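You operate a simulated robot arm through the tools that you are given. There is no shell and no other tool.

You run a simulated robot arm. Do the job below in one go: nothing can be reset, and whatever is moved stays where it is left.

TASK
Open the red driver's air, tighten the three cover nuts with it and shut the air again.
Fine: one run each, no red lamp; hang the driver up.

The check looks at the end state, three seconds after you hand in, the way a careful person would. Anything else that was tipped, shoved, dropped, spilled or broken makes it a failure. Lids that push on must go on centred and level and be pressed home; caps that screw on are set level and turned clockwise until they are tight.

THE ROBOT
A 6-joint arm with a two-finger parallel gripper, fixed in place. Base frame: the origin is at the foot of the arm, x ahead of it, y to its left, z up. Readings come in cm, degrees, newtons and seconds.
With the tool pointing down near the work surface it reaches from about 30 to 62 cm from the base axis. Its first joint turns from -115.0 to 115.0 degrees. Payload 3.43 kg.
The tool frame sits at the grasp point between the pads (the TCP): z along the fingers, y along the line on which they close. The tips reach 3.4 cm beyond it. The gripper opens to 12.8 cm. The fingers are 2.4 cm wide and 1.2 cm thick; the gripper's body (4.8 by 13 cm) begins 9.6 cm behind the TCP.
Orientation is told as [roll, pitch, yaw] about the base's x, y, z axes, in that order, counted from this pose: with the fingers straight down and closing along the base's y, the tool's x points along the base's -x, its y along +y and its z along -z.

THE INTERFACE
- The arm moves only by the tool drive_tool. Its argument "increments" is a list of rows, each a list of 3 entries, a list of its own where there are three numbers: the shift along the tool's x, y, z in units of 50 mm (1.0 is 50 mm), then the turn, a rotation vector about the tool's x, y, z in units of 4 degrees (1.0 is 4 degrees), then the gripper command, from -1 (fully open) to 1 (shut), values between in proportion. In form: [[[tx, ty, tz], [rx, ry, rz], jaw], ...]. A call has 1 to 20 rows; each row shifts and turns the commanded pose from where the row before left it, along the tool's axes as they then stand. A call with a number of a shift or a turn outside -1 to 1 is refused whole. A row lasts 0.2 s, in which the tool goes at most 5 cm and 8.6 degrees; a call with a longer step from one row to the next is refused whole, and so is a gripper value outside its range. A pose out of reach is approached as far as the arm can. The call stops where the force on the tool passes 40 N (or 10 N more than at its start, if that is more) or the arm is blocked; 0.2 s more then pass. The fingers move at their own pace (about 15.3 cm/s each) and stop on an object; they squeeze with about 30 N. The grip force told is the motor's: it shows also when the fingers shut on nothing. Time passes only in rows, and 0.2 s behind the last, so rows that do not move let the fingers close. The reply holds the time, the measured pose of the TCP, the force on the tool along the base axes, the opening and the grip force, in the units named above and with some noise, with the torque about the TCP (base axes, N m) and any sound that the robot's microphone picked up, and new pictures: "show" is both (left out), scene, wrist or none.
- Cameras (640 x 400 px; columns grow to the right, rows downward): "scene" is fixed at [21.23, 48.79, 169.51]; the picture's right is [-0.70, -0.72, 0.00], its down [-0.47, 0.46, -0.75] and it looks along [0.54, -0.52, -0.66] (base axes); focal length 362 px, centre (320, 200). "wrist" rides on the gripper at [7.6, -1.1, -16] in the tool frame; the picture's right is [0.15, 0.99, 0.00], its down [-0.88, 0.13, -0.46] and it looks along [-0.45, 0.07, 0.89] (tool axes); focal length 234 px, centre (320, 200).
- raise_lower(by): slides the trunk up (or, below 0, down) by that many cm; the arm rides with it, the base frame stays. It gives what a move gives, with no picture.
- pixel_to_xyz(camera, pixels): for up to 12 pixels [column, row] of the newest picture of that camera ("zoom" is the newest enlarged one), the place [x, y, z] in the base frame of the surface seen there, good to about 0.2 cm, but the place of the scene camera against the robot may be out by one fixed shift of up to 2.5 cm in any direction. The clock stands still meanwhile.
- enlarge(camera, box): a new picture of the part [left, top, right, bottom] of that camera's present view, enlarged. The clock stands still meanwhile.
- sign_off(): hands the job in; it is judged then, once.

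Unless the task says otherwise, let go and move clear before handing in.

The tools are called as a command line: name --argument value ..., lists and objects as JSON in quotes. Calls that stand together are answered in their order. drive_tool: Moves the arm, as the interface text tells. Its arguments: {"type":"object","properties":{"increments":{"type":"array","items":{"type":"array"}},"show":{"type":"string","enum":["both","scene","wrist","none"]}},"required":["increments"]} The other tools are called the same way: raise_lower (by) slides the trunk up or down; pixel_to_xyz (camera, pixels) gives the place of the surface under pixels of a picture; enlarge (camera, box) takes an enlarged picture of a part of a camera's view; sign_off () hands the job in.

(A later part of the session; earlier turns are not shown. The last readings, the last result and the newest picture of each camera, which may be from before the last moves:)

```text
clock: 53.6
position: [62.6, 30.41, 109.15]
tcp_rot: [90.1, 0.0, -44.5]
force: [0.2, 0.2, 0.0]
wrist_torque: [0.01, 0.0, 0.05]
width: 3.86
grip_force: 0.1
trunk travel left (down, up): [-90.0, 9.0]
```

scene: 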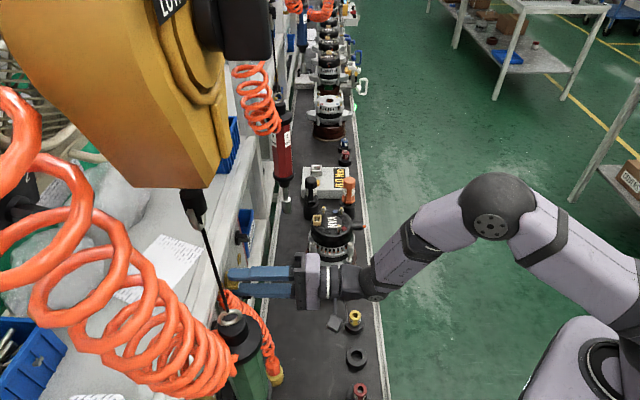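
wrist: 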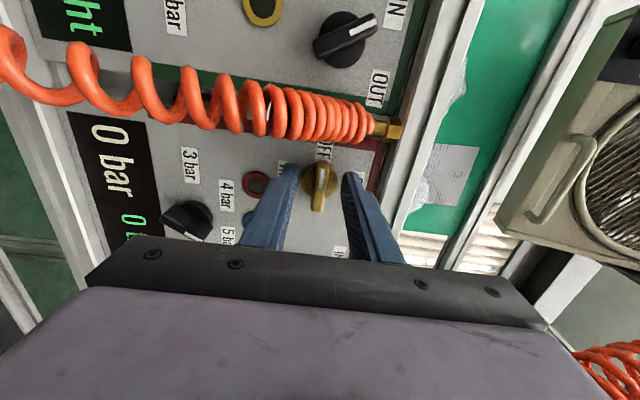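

Positioned around the handle with no contact. Closing on it.

drive_tool --increments '[[[-0.045, 0, 0], [0, 0, 0], 0.4], [[0, 0, 0], [0, 0, 0], 0.7], [[0, 0, 0], [0, 0, 0], 1], [[0, 0, 0], [0, 0, 0], 1]]'

```text
clock: 54.6
position: [62.8, 30.15, 109.11]
tcp_rot: [90.1, -0.1, -44.6]
force: [0.7, -0.5, 3.6]
wrist_torque: [-0.08, 0.24, 0.13]
width: 1.07
grip_force: 44.6
trunk travel left (down, up): [-90.0, 9.0]
```

scene: 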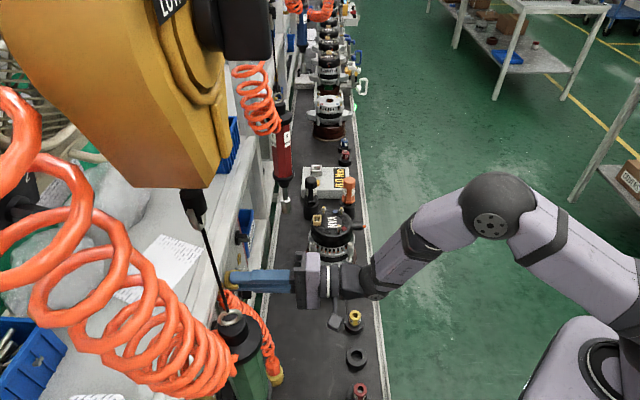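
wrist: 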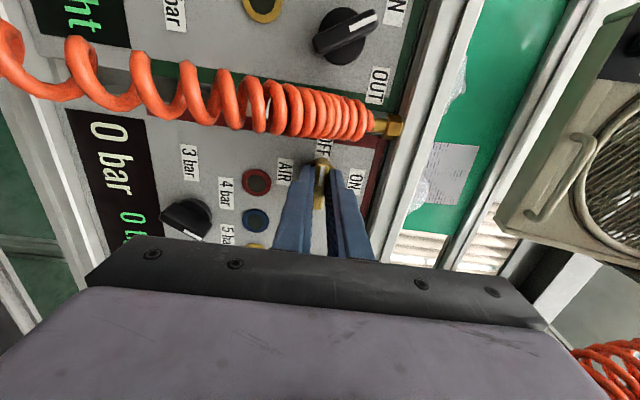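

Handle gripped (width 1.07, ~4 N side load). Now turn +24° clockwise as seen from the front and check.

drive_tool --increments '[[[0, 0.02, 0], [0, 0, 1], 1], [[0, 0.02, 0], [0, 0, 1], 1], [[0, 0, 0], [0, 0, 1], 1], [[0, 0, 0], [0, 0, 1], 1], [[0, 0, 0], [0, 0, 1], 1], [[0, 0, 0], [0, 0, 1], 1]]'

```text
clock: 56.0
position: [62.86, 30.29, 109.38]
tcp_rot: [90.1, 24.0, -44.4]
force: [-3.8, -1.0, -2.9]
wrist_torque: [0.1, -0.06, 0.18]
width: 1.09
grip_force: 44.6
trunk travel left (down, up): [-90.0, 9.0]
```

scene: 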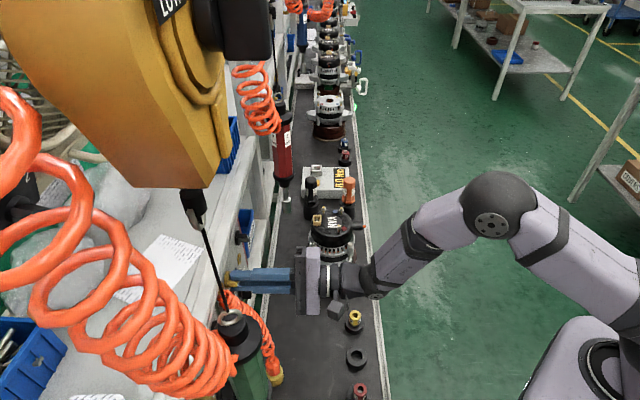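
wrist: 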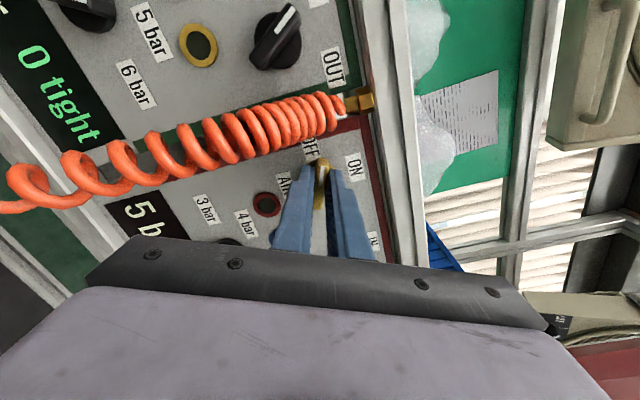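

The handle follows and the red display already shows "5 b…". Continue turning toward ON.

drive_tool --increments '[[[0, 0, 0], [0, 0, 1], 1], [[0, 0, 0], [0, 0, 1], 1], [[0, 0, 0], [0, 0, 1], 1], [[0, 0, 0], [0, 0, 1], 1], [[0, 0, 0], [0, 0, 1], 1], [[0, 0, 0], [0, 0, 1], 1], [[0, 0, 0], [0, 0, 1], 1], [[0, 0, 0], [0, 0, 1], 1]]'

```text
clock: 57.8
position: [62.9, 30.11, 109.51]
tcp_rot: [90.5, 56.0, -44.3]
force: [1.5, -1.8, 0.2]
wrist_torque: [0.78, -0.8, 0.39]
width: 1.08
grip_force: 44.8
trunk travel left (down, up): [-90.0, 9.0]
```

scene: 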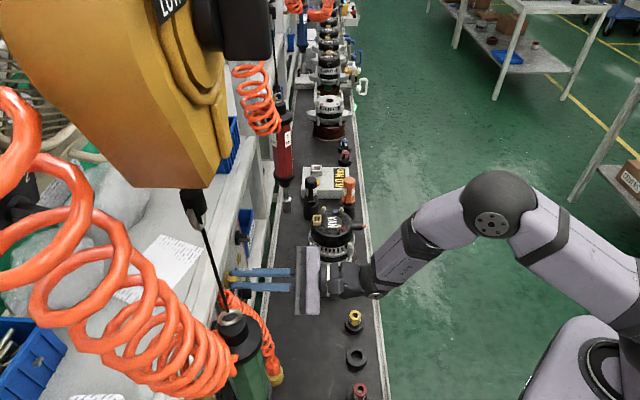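
wrist: 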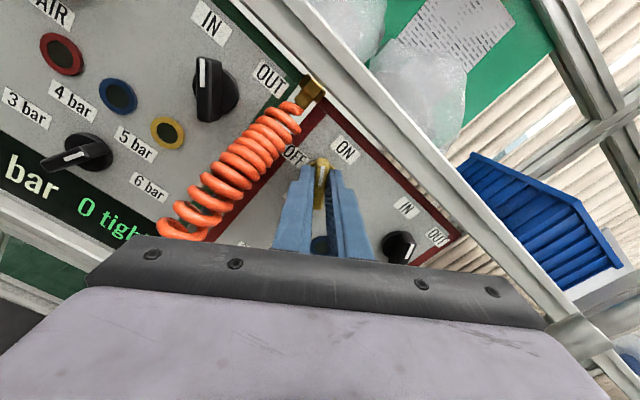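

Handle is turning with the fingers, now between OFF and ON. 34° more to ON.

drive_tool --increments '[[[0, 0, 0], [0, 0, 1], 1], [[0, 0, 0], [0, 0, 1], 1], [[0, 0, 0], [0, 0, 1], 1], [[0, 0, 0], [0, 0, 1], 1], [[0, 0, 0], [0, 0, 1], 1], [[0, 0, 0], [0, 0, 1], 1], [[0, 0, 0], [0, 0, 1], 1], [[0, 0, 0], [0, 0, 1], 1], [[0, 0, 0], [0, 0, 0.5], 1]]'

```text
clock: 59.8
position: [63.11, 29.93, 109.6]
tcp_rot: [-164.0, 89.7, 61.3]
force: [13.0, -6.8, 12.7]
wrist_torque: [-0.52, 0.29, -0.61]
width: 1.12
grip_force: 44.4
trunk travel left (down, up): [-90.0, 9.0]
```

scene: 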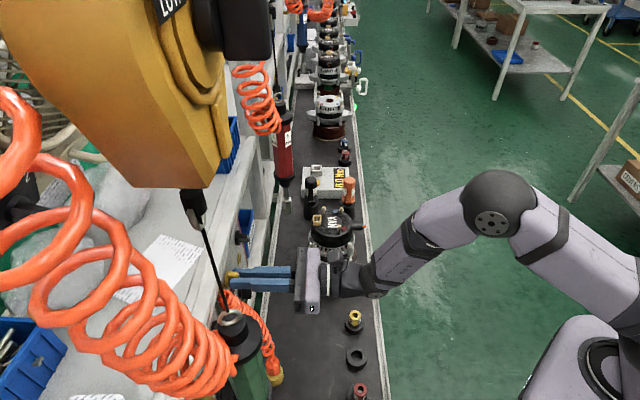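
wrist: 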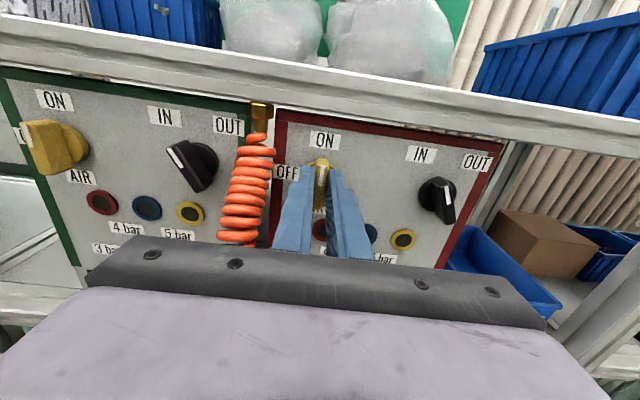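

The valve handle now points to ON. The direction switch at (437,200) needs a closer look, as does the pressure knob.

enlarge --camera "wrist" --box '[270, 110, 510, 250]'

enlarge --camera "wrist" --box '[400, 140, 500, 230]'

enlarge --camera "wrist" --box '[0, 70, 260, 250]'

```text
2.67 times, centred on (390, 180) of wrist
```

zoom: 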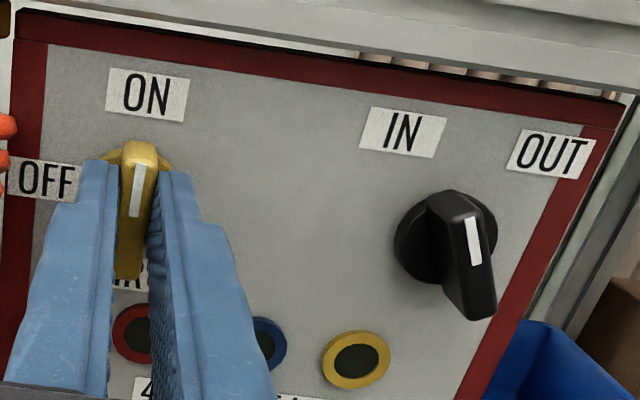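

```text
4.44 times, centred on (450, 185) of wrist
```

zoom: 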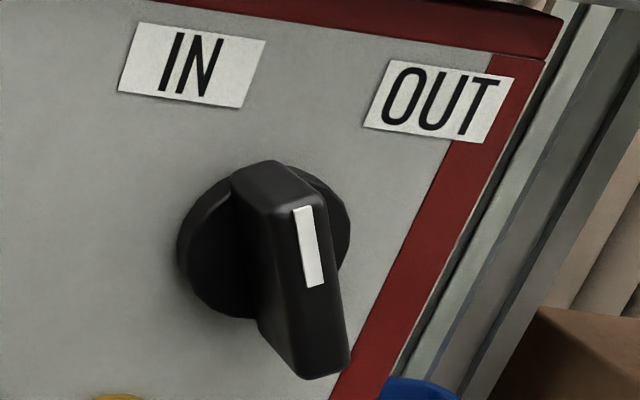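

```text
2.22 times, centred on (130, 160) of wrist
```

zoom: 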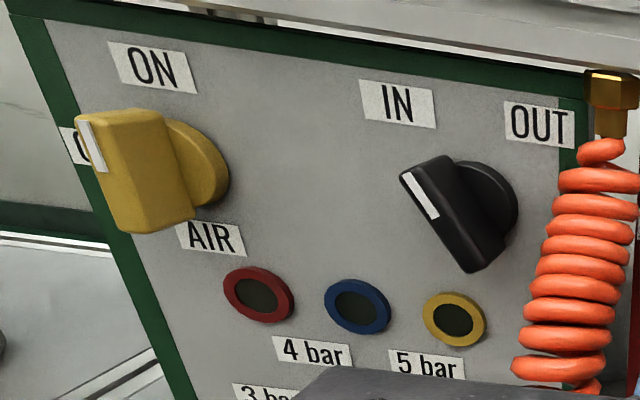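

The switch's white mark sits toward IN and the valve toward ON. Release with a modest opening (hose coil is close on the left) and back straight off.

drive_tool --increments '[[[0, 0, 0], [0, 0, 0], 0.55], [[0, 0, 0], [0, 0, 0], 0.55], [[0, 0, -0.3], [0, 0, 0], 0.55], [[0, 0, -0.4], [0, 0, 0], 0.55], [[0, 0, -0.5], [0, 0, 0], 0.55], [[0, 0, -0.8], [0, 0, 0], 0.55], [[0, 0, -0.8], [0, 0, 0], 0.55], [[0, 0, 0], [0, 0, 0], 0.55]]'

```text
clock: 61.6
position: [53.07, 20.12, 109.3]
tcp_rot: [133.0, 90.0, -1.6]
force: [0.7, 0.2, 0.3]
wrist_torque: [0.0, 0.01, -0.02]
width: 2.91
grip_force: 0.0
trunk travel left (down, up): [-90.0, 9.0]
```

scene: 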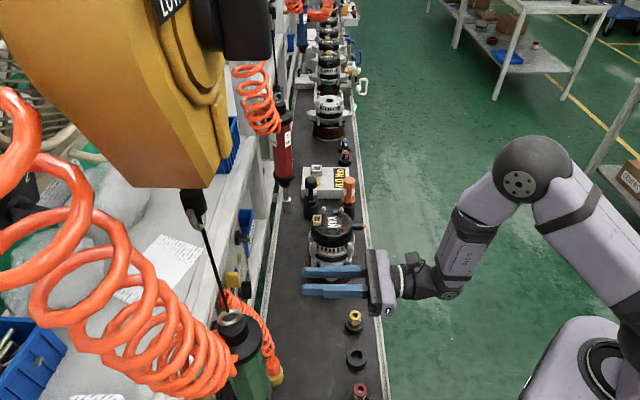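
wrist: 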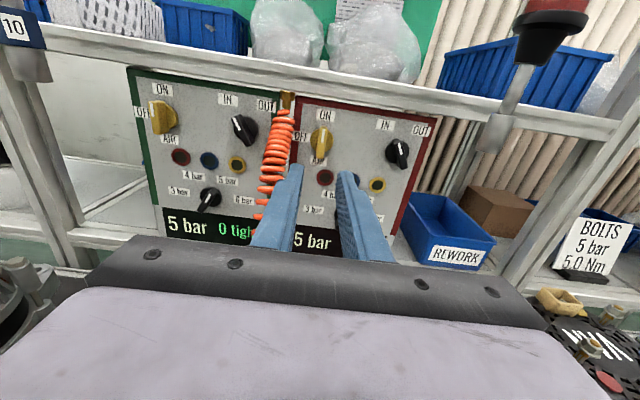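

Red panel now reads "5 bar" with the valve at ON. Zooming to confirm the handle position and lamps.

enlarge --camera "wrist" --box '[280, 90, 440, 260]'

enlarge --camera "wrist" --box '[440, 0, 640, 160]'

pixel_to_xyz --camera "wrist" --pixels '[[518, 85], [500, 140], [540, 45], [550, 8], [590, 352], [610, 315], [322, 140]]'

```text
2.35 times, centred on (360, 175) of wrist
```

zoom: 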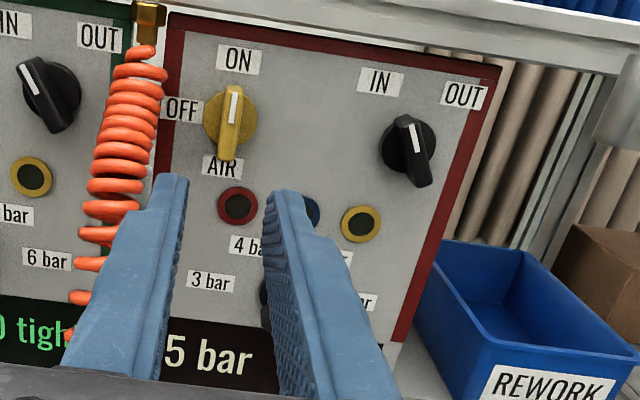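

```text
2.50 times, centred on (540, 80) of wrist
```

zoom: 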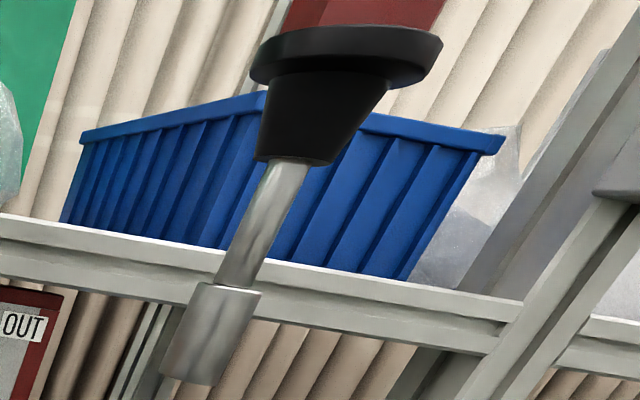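

```text
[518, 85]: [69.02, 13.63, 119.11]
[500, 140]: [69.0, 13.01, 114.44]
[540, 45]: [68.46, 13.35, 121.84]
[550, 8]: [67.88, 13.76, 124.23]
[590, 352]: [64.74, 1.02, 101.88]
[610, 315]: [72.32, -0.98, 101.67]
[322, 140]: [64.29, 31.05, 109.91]
```

Air is open: valve at ON, display 5 bar, lamps dark. Next I'll back away diagonally to view the cover nuts over the gripper for accurate positions.

drive_tool --increments '[[[0.077, 0.691, -0.479], [0, 0, 0], 0.0], [[0.077, 0.691, -0.479], [0, 0, 0], 0.0], [[0.077, 0.691, -0.479], [0, 0, 0], -0.5], [[0.077, 0.691, -0.479], [0, 0, 0], -1], [[0.077, 0.691, -0.479], [0, 0, 0], -1], [[0.077, 0.691, -0.479], [0, 0, 0], -1], [[0.077, 0.691, -0.479], [0, 0, 0], -1], [[0, 0, 0], [0, 0, 0], -1]]'

```text
clock: 63.4
position: [58.75, -8.72, 112.02]
tcp_rot: [142.3, 90.0, 7.9]
force: [-0.3, -0.2, -0.5]
wrist_torque: [0.02, -0.01, 0.0]
width: 12.8
grip_force: 0.1
trunk travel left (down, up): [-90.0, 9.0]
```

scene: 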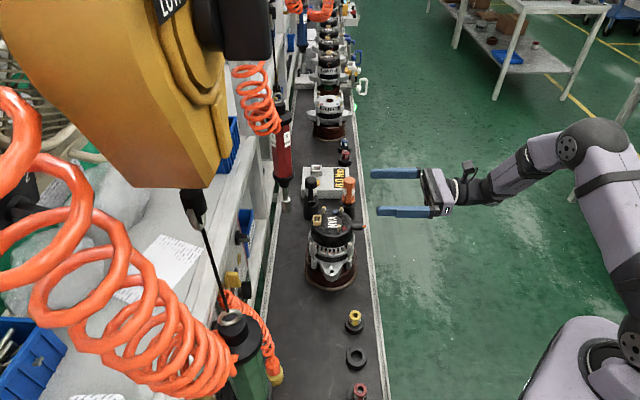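
wrist: 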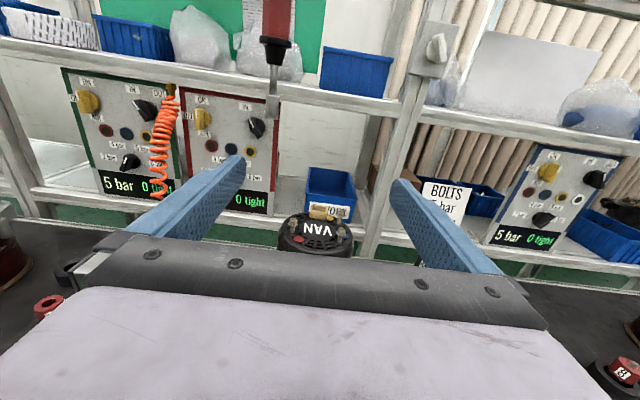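

The alternator's top is just visible at (316,230) above the gripper edge; zooming for the nuts.

enlarge --camera "wrist" --box '[268, 195, 364, 255]'

enlarge --camera "scene" --box '[300, 200, 372, 245]'

```text
6.67 times, centred on (316, 225) of wrist
```

zoom: 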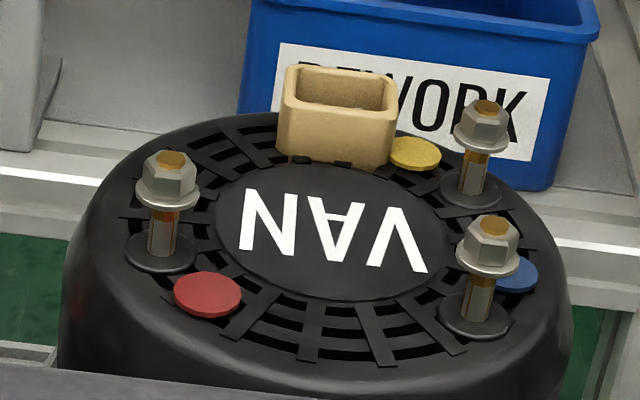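

```text
8.89 times, centred on (336, 222) of scene
```

zoom: 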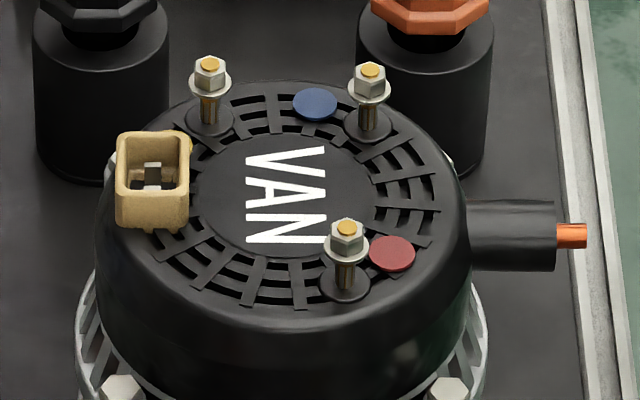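

Both views show the three nuts clearly on their studs. First query the scene zoom, then the wrist zoom.

pixel_to_xyz --camera "zoom" --pixels '[[209, 64], [371, 70], [347, 228], [209, 78], [370, 85], [346, 243], [209, 88], [368, 95], [345, 257], [300, 205]]'

enlarge --camera "wrist" --box '[268, 195, 364, 255]'

pixel_to_xyz --camera "zoom" --pixels '[[172, 158], [486, 108], [494, 224], [167, 178], [483, 127], [491, 247], [167, 200], [480, 150], [486, 268], [320, 230], [162, 250], [470, 190]]'

```text
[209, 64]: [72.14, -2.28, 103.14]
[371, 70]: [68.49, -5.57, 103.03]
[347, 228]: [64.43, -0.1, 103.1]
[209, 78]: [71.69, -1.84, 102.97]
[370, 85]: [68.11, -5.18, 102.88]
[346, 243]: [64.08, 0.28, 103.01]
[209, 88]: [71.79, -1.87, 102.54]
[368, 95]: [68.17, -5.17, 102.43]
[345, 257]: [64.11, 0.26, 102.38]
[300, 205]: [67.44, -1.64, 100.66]
```

```text
6.67 times, centred on (316, 225) of wrist
```

zoom: 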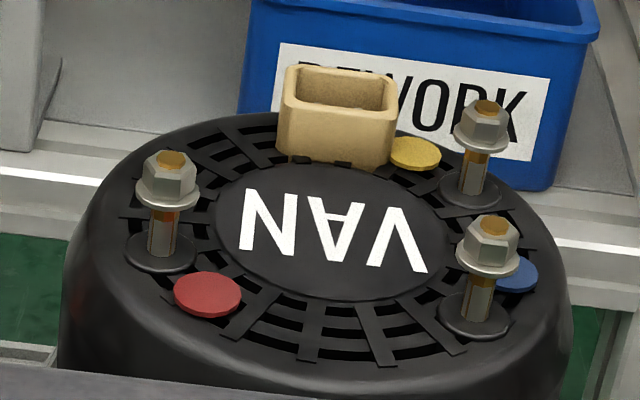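

```text
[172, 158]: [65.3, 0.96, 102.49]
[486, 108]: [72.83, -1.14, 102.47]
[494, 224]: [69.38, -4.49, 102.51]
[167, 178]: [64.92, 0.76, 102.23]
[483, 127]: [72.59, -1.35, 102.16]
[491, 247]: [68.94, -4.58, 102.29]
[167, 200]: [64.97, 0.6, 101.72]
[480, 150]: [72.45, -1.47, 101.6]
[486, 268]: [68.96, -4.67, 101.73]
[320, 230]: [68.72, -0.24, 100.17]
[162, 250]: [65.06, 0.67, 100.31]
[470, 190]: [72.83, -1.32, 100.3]
```

Nut tops (base frame): near-left (65.3,1.0), far (72.8,−1.1), right (69.4,−4.5), all z≈102.5; scene camera shift ≈(−0.8,−1.1,+0.6). Now measure the hanging red driver.

enlarge --camera "wrist" --box '[232, 0, 328, 120]'

pixel_to_xyz --camera "wrist" --pixels '[[272, 108], [275, 80], [276, 60], [277, 45], [266, 20], [278, 20], [290, 20], [264, 10], [293, 10], [271, 100]]'

pixel_to_xyz --camera "scene" --pixels '[[274, 150], [284, 150], [292, 150], [285, 192], [286, 203], [286, 212], [283, 130], [285, 178]]'

enlarge --camera "scene" --box '[250, 90, 320, 220]'

```text
3.33 times, centred on (280, 60) of wrist
```

zoom: 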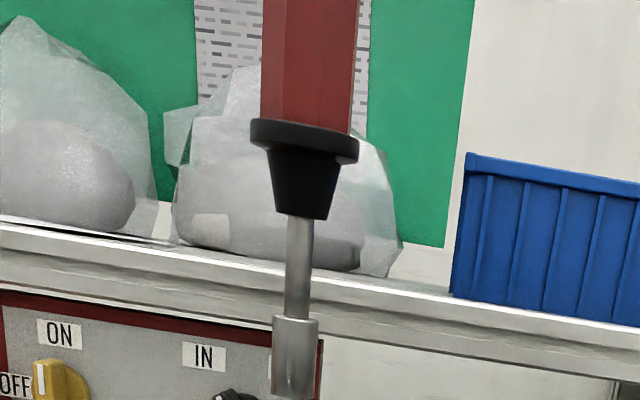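

```text
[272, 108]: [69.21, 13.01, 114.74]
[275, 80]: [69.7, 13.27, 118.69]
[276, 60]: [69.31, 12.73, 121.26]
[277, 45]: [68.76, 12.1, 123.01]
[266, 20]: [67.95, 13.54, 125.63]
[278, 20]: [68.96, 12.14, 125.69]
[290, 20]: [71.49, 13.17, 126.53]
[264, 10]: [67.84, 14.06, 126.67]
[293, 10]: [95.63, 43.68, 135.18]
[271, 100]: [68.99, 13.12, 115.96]
```

```text
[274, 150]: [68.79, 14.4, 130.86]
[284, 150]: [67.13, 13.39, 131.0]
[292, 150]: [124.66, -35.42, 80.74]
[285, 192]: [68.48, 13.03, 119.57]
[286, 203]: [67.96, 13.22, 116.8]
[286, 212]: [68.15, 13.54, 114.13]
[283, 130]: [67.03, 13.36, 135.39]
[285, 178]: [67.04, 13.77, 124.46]
```

```text
3.08 times, centred on (285, 155) of scene
```

zoom: 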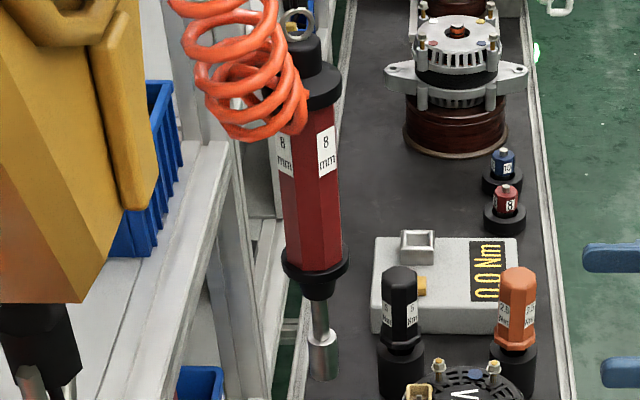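

The driver's axis is at about (69.8,13.7) → along-belt 39.7, depth 59.0; red body z 124.5–136, socket bottom ≈113.1. I'll rise to z=129 and line up in front of it.

drive_tool --increments '[[[0.68, -0.32, 0.384], [0, 0, 0], -0.4], [[0.68, -0.32, 0.384], [0, 0, 0], -0.4], [[0.68, -0.32, 0.384], [0, 0, 0], -0.4], [[0.68, -0.32, 0.384], [0, 0, 0], -0.4], [[0.68, -0.32, 0.384], [0, 0, 0], -0.4], [[0, 0, 0], [0, 0, 0], -0.4]]'

```text
clock: 64.8
position: [59.6, 3.69, 128.63]
tcp_rot: [-172.1, 89.9, 53.3]
force: [-0.1, -0.2, 0.3]
wrist_torque: [-0.03, -0.04, -0.01]
width: 8.97
grip_force: 0.0
trunk travel left (down, up): [-90.0, 9.0]
```

scene: 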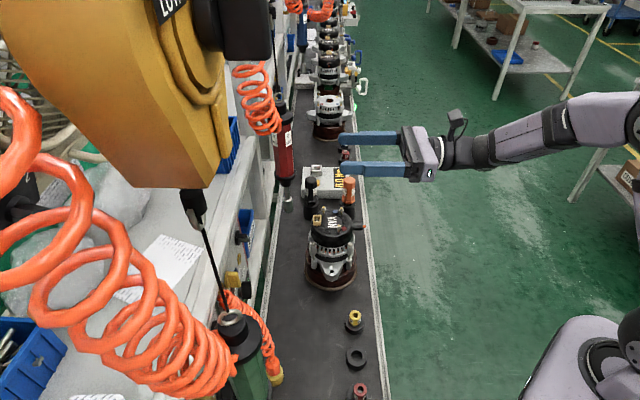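
wrist: 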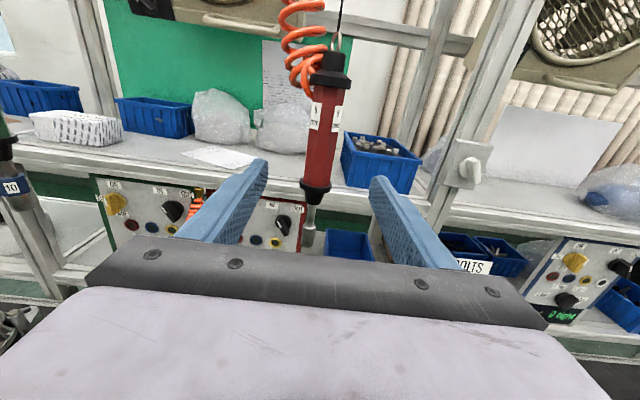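

Clean view of the driver between the open fingers. Re-measuring its axis from here.

pixel_to_xyz --camera "wrist" --pixels '[[308, 235], [310, 215], [315, 190], [312, 165], [322, 165], [334, 165], [318, 130], [330, 130], [342, 130], [330, 75], [300, 70], [322, 150]]'

enlarge --camera "wrist" --box '[270, 0, 380, 250]'

```text
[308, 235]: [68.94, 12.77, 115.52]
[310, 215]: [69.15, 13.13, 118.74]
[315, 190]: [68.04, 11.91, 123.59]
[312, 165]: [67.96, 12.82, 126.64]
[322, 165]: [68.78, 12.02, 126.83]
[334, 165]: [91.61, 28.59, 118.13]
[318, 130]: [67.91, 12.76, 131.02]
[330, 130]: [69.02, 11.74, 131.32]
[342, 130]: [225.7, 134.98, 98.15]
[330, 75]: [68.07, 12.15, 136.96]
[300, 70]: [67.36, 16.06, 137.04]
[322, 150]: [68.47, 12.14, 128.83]
```

```text
1.60 times, centred on (325, 125) of wrist
```

zoom: 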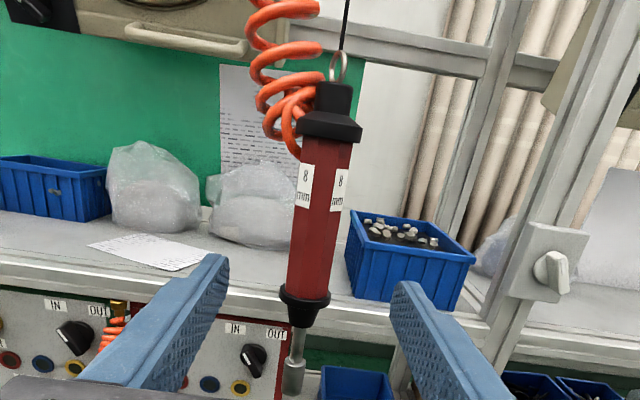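

Axis confirmed (belt 39.75, depth 59.0). Advance 14 cm so the body is between the pads at z≈129.5.

drive_tool --increments '[[[0.045, 0.0175, 0.7], [0, 0, 0], -0.4], [[0.045, 0.0175, 0.7], [0, 0, 0], -0.4], [[0.045, 0.0175, 0.7], [0, 0, 0], -0.4], [[0.045, 0.0175, 0.4], [0, 0, 0], -0.4], [[0, 0, 0.35], [0, 0, 0], -0.4], [[0, 0, 0], [0, 0, 0], -0.4]]'

```text
clock: 66.2
position: [69.82, 13.81, 129.88]
tcp_rot: [154.9, 89.8, 20.3]
force: [-0.3, -0.1, 1.3]
wrist_torque: [0.0, 0.04, 0.02]
width: 8.93
grip_force: 0.1
trunk travel left (down, up): [-90.0, 9.0]
```

scene: 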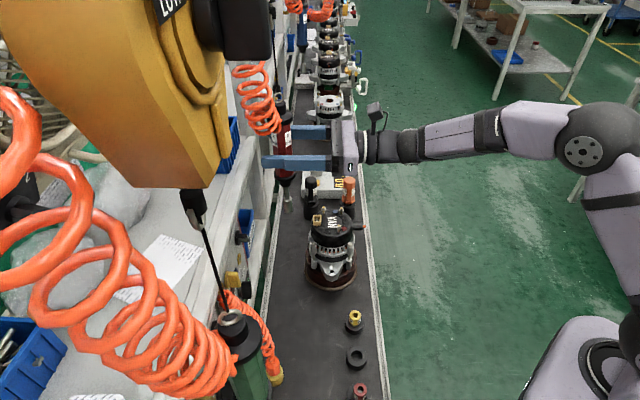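
wrist: 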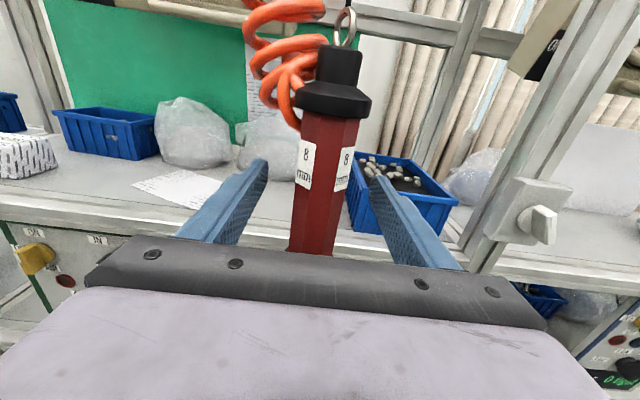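

The driver sits centred between the pads. Close gently.

drive_tool --increments '[[[0, 0, 0], [0, 0, 0], 0.0], [[0, 0, 0], [0, 0, 0], 0.2], [[0, 0, 0], [0, 0, 0], 0.35], [[0, 0, 0], [0, 0, 0], 0.6], [[0, 0, 0], [0, 0, 0], 1], [[0, 0, 0], [0, 0, 0], 1]]'

```text
clock: 67.6
position: [69.8, 13.78, 129.86]
tcp_rot: [140.9, 89.9, 6.4]
force: [-0.9, 0.1, 0.3]
wrist_torque: [0.0, 0.0, 0.02]
width: 3.6
grip_force: 30.0
trunk travel left (down, up): [-90.0, 9.0]
```

scene: 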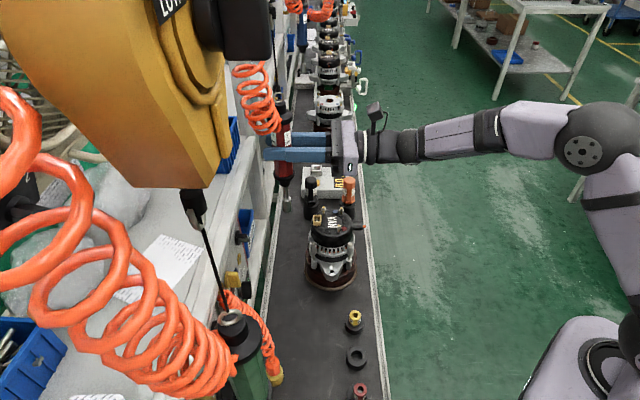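
wrist: 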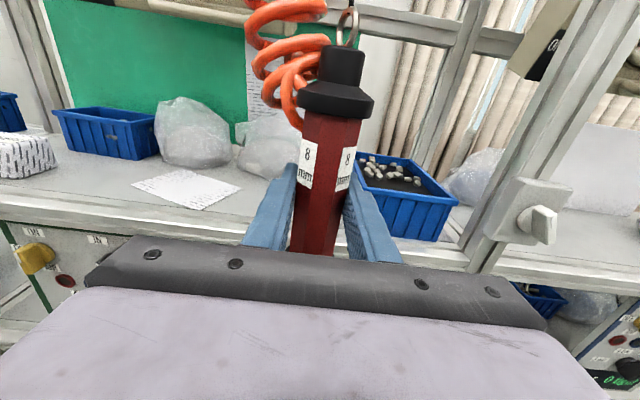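

Driver gripped (width 3.6, 30 N, no side load). Now measure the socket tip in the scene view relative to the nuts.

enlarge --camera "scene" --box '[262, 180, 310, 220]'

enlarge --camera "scene" --box '[240, 90, 340, 220]'

```text
10.00 times, centred on (286, 200) of scene
```

zoom: 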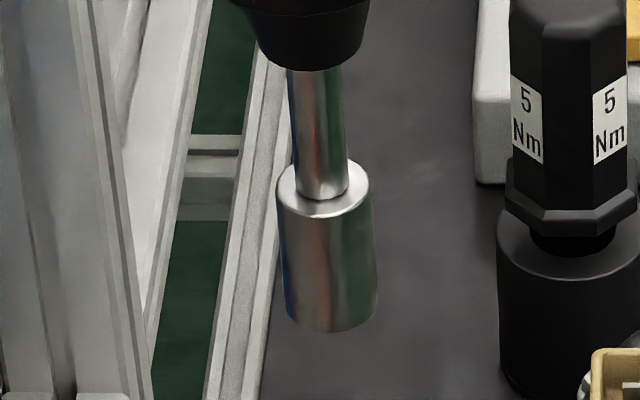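

```text
3.08 times, centred on (290, 155) of scene
```

zoom: 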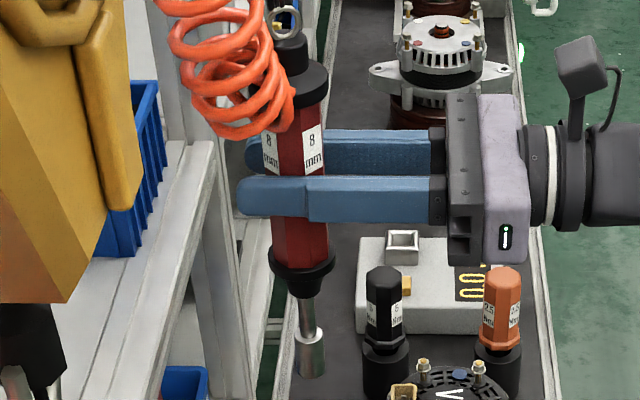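

pixel_to_xyz --camera "scene" --pixels '[[286.7, 204], [286.9, 207], [287.1, 210], [287.2, 212], [285.8, 190], [285.9, 194], [286.0, 188]]'

pixel_to_xyz --camera "wrist" --pixels '[[328, 150], [332, 130], [335, 105], [339, 65], [318, 230], [323, 180]]'

```text
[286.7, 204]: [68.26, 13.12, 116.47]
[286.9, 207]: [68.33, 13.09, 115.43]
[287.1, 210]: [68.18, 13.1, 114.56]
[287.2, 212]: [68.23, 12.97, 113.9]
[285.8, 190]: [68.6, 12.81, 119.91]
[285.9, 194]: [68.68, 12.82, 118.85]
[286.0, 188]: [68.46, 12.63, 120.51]
```

```text
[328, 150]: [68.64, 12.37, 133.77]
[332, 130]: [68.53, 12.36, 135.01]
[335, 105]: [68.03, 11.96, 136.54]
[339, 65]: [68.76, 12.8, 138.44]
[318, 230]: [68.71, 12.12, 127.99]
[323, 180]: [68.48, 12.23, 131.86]
```

Tip axis ≈ (69.9,13.5), i.e. about (+0.1,−0.25) from the TCP; socket bottom ≈113. Carry the driver slowly to above the near nut (65.3,1.0), staying ~3 cm high.

drive_tool --increments '[[[-0.1715, 0.139, -0.305], [0, 0, 0], 1], [[-0.1715, 0.139, -0.305], [0, 0, 0], 1], [[-0.1715, 0.139, -0.305], [0, 0, 0], 1], [[-0.1715, 0.139, -0.305], [0, 0, 0], 1], [[-0.1715, 0.139, -0.305], [0, 0, 0], 1], [[-0.1715, 0.139, -0.305], [0, 0, 0], 1], [[-0.1715, 0.139, -0.305], [0, 0, 0], 1], [[-0.1715, 0.139, -0.305], [0, 0, 0], 1], [[0, 0, 0], [0, 0, 0], 1]]'

```text
clock: 69.6
position: [65.39, 1.11, 123.03]
tcp_rot: [103.4, 89.9, -31.2]
force: [1.4, 4.6, 0.8]
wrist_torque: [-0.53, 0.16, -0.01]
width: 3.61
grip_force: 30.4
trunk travel left (down, up): [-90.0, 9.0]
```

scene: 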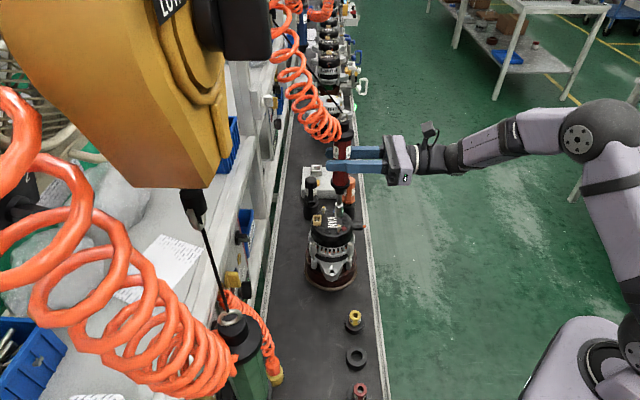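
wrist: 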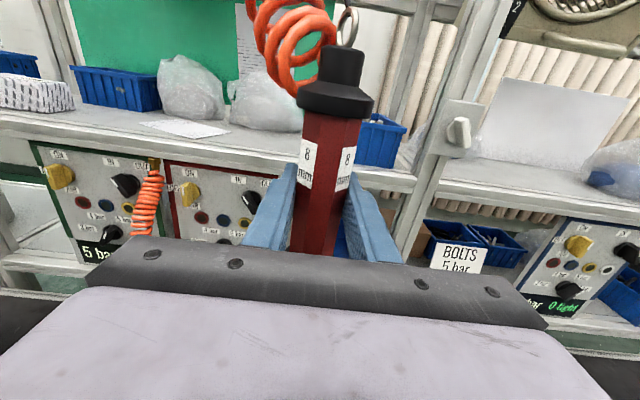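

The driver is above the cover. Zooming in the scene view to compare the socket with the near nut.

enlarge --camera "scene" --box '[300, 170, 380, 240]'

enlarge --camera "scene" --box '[316, 190, 364, 238]'

```text
5.71 times, centred on (340, 205) of scene
```

zoom: 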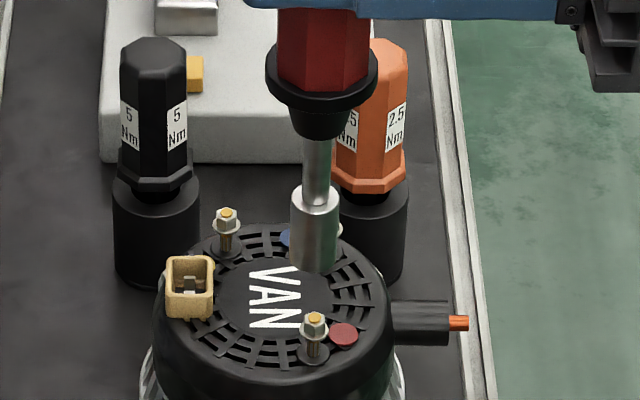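

```text
8.33 times, centred on (340, 214) of scene
```

zoom: 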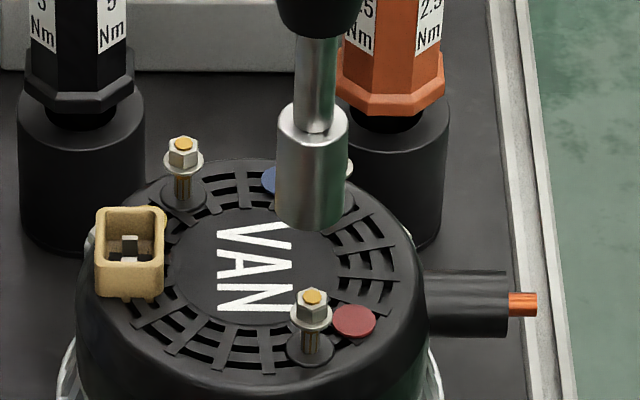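

pixel_to_xyz --camera "zoom" --pixels '[[312, 155], [311, 175], [310, 195], [309, 215], [316, 60], [315, 80], [315, 100], [312, 296], [183, 142], [314, 292], [309, 226]]'

```text
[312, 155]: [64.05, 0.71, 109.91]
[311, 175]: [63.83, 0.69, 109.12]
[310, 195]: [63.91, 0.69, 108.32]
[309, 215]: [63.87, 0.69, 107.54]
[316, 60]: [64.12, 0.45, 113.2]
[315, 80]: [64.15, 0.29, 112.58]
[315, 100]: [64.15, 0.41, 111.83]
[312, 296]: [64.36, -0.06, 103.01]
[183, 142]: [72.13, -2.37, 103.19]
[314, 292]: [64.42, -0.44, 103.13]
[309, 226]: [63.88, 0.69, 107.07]
```

Socket axis vs nut in the same view differ by only ~(+0.12,+0.05) cm and the driver is vertical; socket bottom ≈106.3. I'll nudge −0.15 cm in x and lower 3 cm to just above the nut.

drive_tool --increments '[[[-0.15, -0.021, -0.021], [0, 0, 0], 1], [[-0.15, 0, 0], [0, 0, 0], 1], [[-0.15, 0, 0], [0, 0, 0], 1], [[-0.14, 0, 0], [0, 0, 0], 1], [[0, 0, 0], [0, 0, 0], 1]]' --show "scene"

enlarge --camera "scene" --box '[316, 190, 364, 238]'

```text
clock: 70.8
position: [65.09, 1.27, 120.11]
tcp_rot: [121.3, 89.9, -13.3]
force: [1.7, 4.7, 1.5]
wrist_torque: [-0.45, 0.18, -0.03]
width: 3.59
grip_force: 30.2
trunk travel left (down, up): [-90.0, 9.0]
```

scene: 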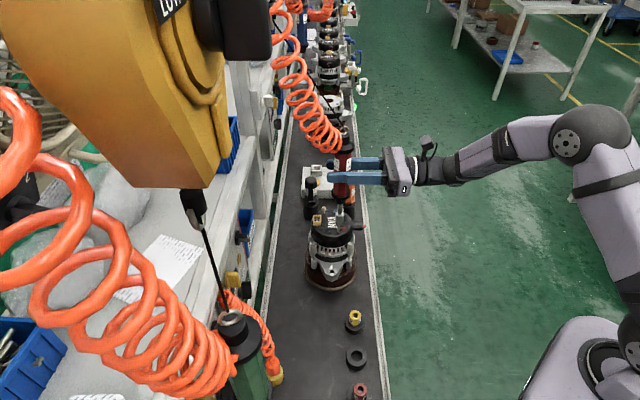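

```text
8.33 times, centred on (340, 214) of scene
```

zoom: 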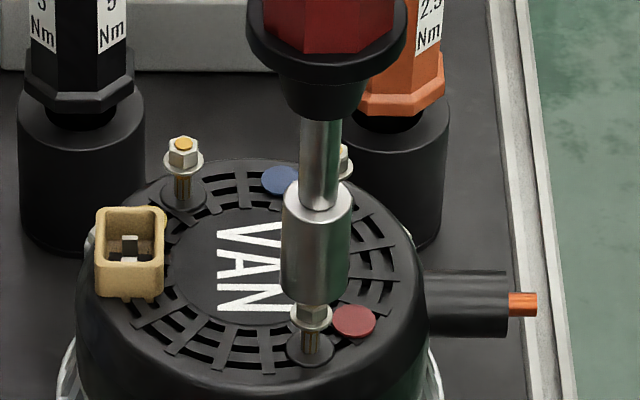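

pixel_to_xyz --camera "zoom" --pixels '[[317, 215], [316, 235], [316, 255], [315, 275], [315, 290], [321, 140], [320, 165], [320, 185], [311, 312], [311, 345], [314, 302]]'

```text
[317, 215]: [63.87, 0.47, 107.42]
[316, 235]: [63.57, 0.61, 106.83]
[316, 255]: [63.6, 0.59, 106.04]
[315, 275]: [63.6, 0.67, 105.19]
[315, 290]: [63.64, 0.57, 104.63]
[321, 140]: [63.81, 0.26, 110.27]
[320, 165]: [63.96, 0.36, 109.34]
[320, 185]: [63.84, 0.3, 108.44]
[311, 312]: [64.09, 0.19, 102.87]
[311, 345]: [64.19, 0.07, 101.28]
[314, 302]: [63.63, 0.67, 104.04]
```

Tip is now within ~0.13 cm of the nut axis and the socket bottom ≈103.35, nut top 102.5. Tiny +0.1 cm x correction, then creep down to touch.

drive_tool --increments '[[[-0.03, 0.014, 0.014], [0, 0, 0], 1], [[-0.04, 0, 0], [0, 0, 0], 1], [[-0.04, 0, 0], [0, 0, 0], 1], [[-0.04, 0, 0], [0, 0, 0], 1], [[-0.04, 0, 0], [0, 0, 0], 1]]' --show "scene"

enlarge --camera "scene" --box '[316, 190, 364, 238]'

```text
clock: 72.0
position: [65.23, 1.28, 119.2]
tcp_rot: [121.4, 89.8, -13.1]
force: [1.1, 4.7, 1.0]
wrist_torque: [-0.46, 0.17, 0.02]
width: 3.59
grip_force: 30.1
trunk travel left (down, up): [-90.0, 9.0]
```

scene: 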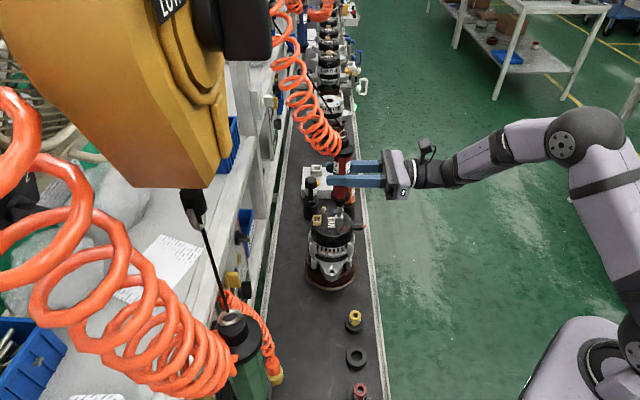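

```text
8.33 times, centred on (340, 214) of scene
```

zoom: 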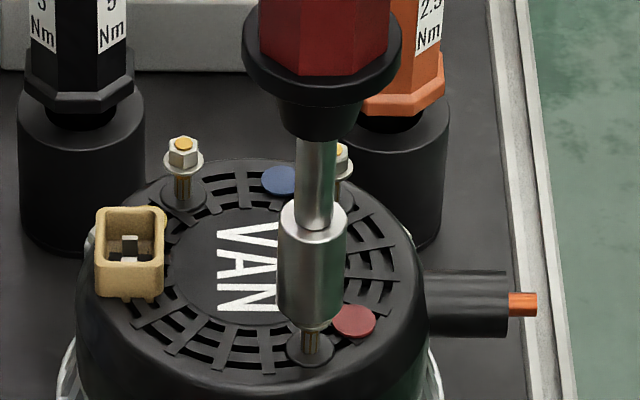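

The socket is centred over the nut (flange visible at (312,325) in the zoom) with no contact force yet. Continue creeping down.

drive_tool --increments '[[[-0.03, 0, 0], [0, 0, 0], 1], [[-0.03, 0, 0], [0, 0, 0], 1], [[-0.03, 0, 0], [0, 0, 0], 1], [[-0.03, 0, 0], [0, 0, 0], 1]]' --show "wrist"

```text
clock: 73.0
position: [65.19, 1.08, 118.6]
tcp_rot: [128.4, 89.8, -6.2]
force: [2.6, 4.8, 3.1]
wrist_torque: [-0.41, 0.21, 0.01]
width: 3.61
grip_force: 30.0
trunk travel left (down, up): [-90.0, 9.0]
```

wrist: 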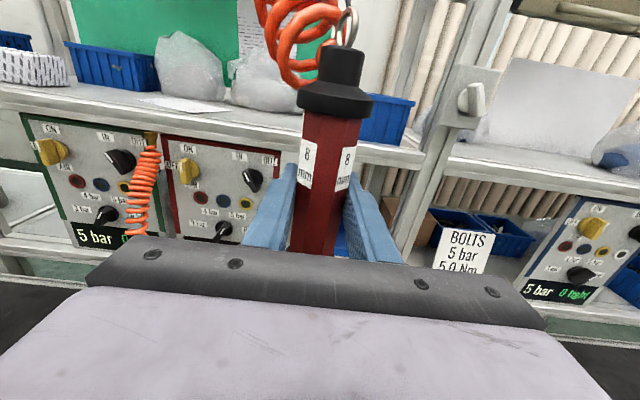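

Force has risen slightly (~3 N), so contact is starting; the red panel's lamps at (201–243,198–206) are visible for feedback. Keep pressing gently.

drive_tool --increments '[[[-0.02, 0, 0], [0, 0, 0], 1], [[-0.02, 0, 0], [0, 0, 0], 1], [[-0.02, 0, 0], [0, 0, 0], 1]]' --show "wrist"

```text
clock: 73.8
position: [65.16, 1.19, 118.31]
tcp_rot: [37.6, 89.9, -97.1]
force: [1.5, 4.5, 1.2]
wrist_torque: [-0.45, 0.1, -0.02]
width: 3.56
grip_force: 29.9
trunk travel left (down, up): [-90.0, 9.0]
```

wrist: 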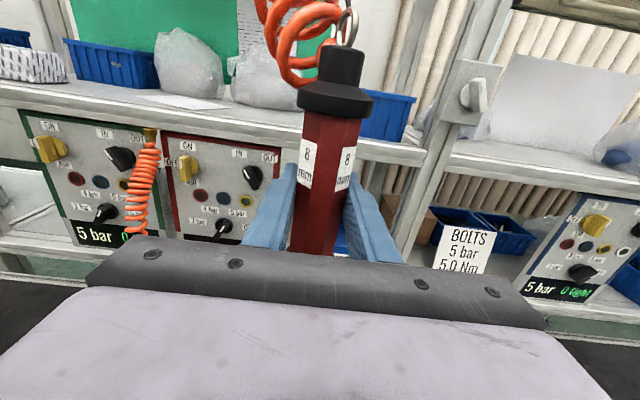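

drive_tool --increments '[[[0, 0, 0], [0, 0, 0], 1]]' --show "scene"

enlarge --camera "scene" --box '[316, 190, 364, 238]'

```text
clock: 74.2
position: [65.24, 1.15, 118.32]
tcp_rot: [96.9, 90.0, -37.6]
force: [1.7, 3.9, 1.7]
wrist_torque: [-0.43, 0.14, -0.01]
width: 3.57
grip_force: 29.8
trunk travel left (down, up): [-90.0, 9.0]
```

scene: 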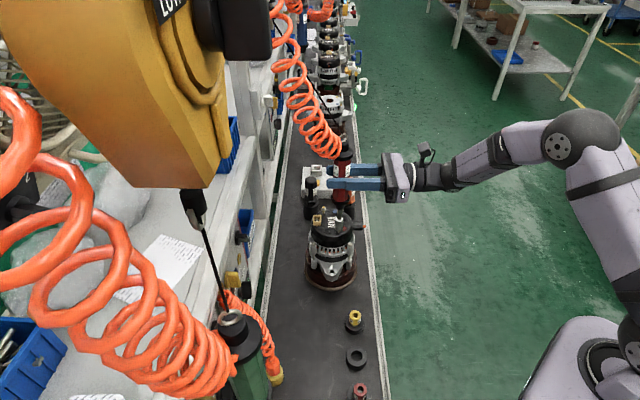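

```text
8.33 times, centred on (340, 214) of scene
```

zoom: 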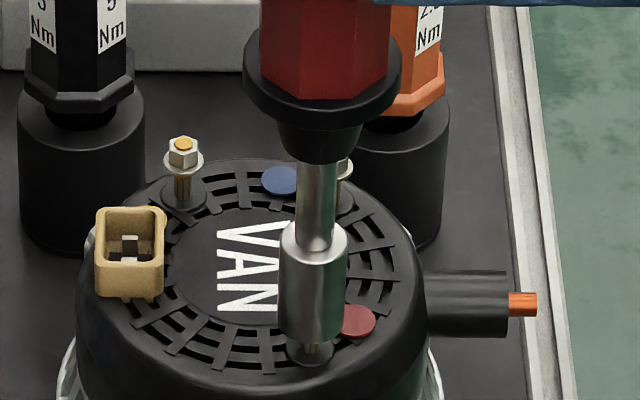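

The socket now fully covers the nut (only the stud's base shows), still no load. Continue down in small steps until I feel it.

drive_tool --increments '[[[-0.02, 0, 0], [0, 0, 0], 1], [[-0.02, 0, 0], [0, 0, 0], 1], [[-0.02, 0, 0], [0, 0, 0], 1], [[-0.02, 0, 0], [0, 0, 0], 1]]' --show "wrist"

```text
clock: 75.2
position: [65.21, 1.24, 118.06]
tcp_rot: [133.6, 89.7, -0.8]
force: [1.8, 4.1, 5.2]
wrist_torque: [-0.45, 0.26, -0.02]
width: 3.59
grip_force: 30.4
trunk travel left (down, up): [-90.0, 9.0]
```

wrist: 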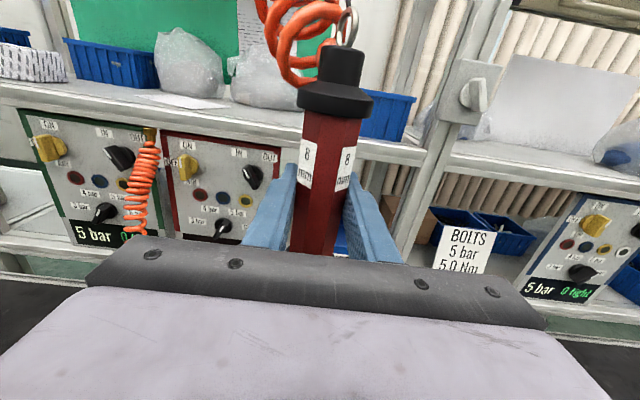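

Contact is building (5 N up). Press on in small steps and watch for the motor to start.

drive_tool --increments '[[[-0.03, 0, 0], [0, 0, 0], 1], [[-0.03, 0, 0], [0, 0, 0], 1]]' --show "wrist"

```text
clock: 75.8
position: [65.13, 1.3, 117.47]
tcp_rot: [57.0, 89.9, -77.7]
force: [2.2, 3.6, 1.5]
wrist_torque: [-0.43, 0.16, 0.01]
width: 3.61
grip_force: 29.9
trunk travel left (down, up): [-90.0, 9.0]
```

wrist: 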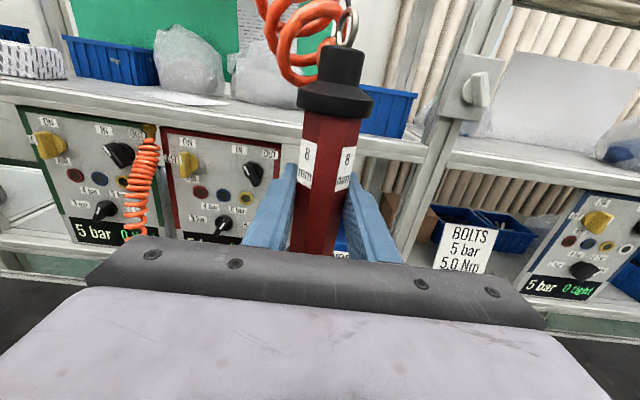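

drive_tool --increments '[[[0, 0, 0], [0, 0, 0], 1]]' --show "scene"

enlarge --camera "scene" --box '[316, 190, 364, 238]'

enlarge --camera "scene" --box '[300, 130, 400, 240]'

```text
clock: 76.2
position: [65.12, 1.24, 117.55]
tcp_rot: [115.5, 89.8, -18.9]
force: [0.4, 4.5, 1.8]
wrist_torque: [-0.46, 0.18, 0.01]
width: 3.58
grip_force: 29.6
trunk travel left (down, up): [-90.0, 9.0]
```

scene: 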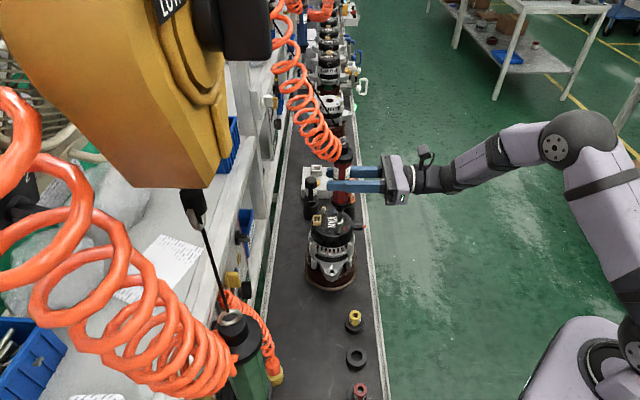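

```text
8.33 times, centred on (340, 214) of scene
```

zoom: 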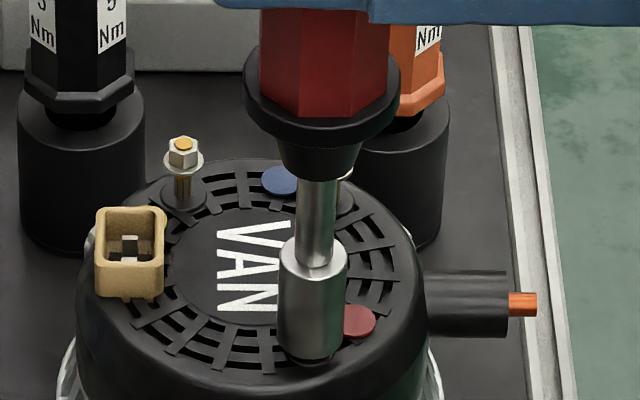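

```text
3.64 times, centred on (350, 185) of scene
```

zoom: 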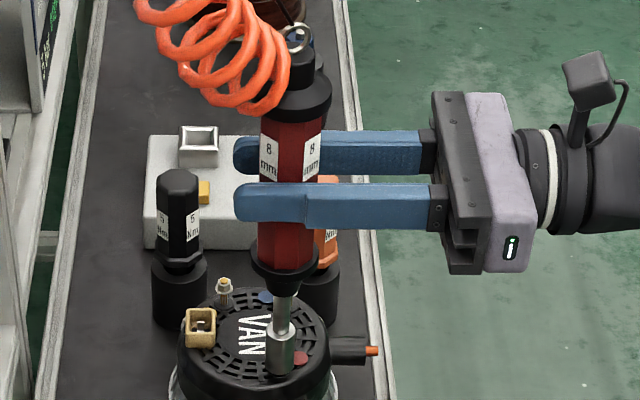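

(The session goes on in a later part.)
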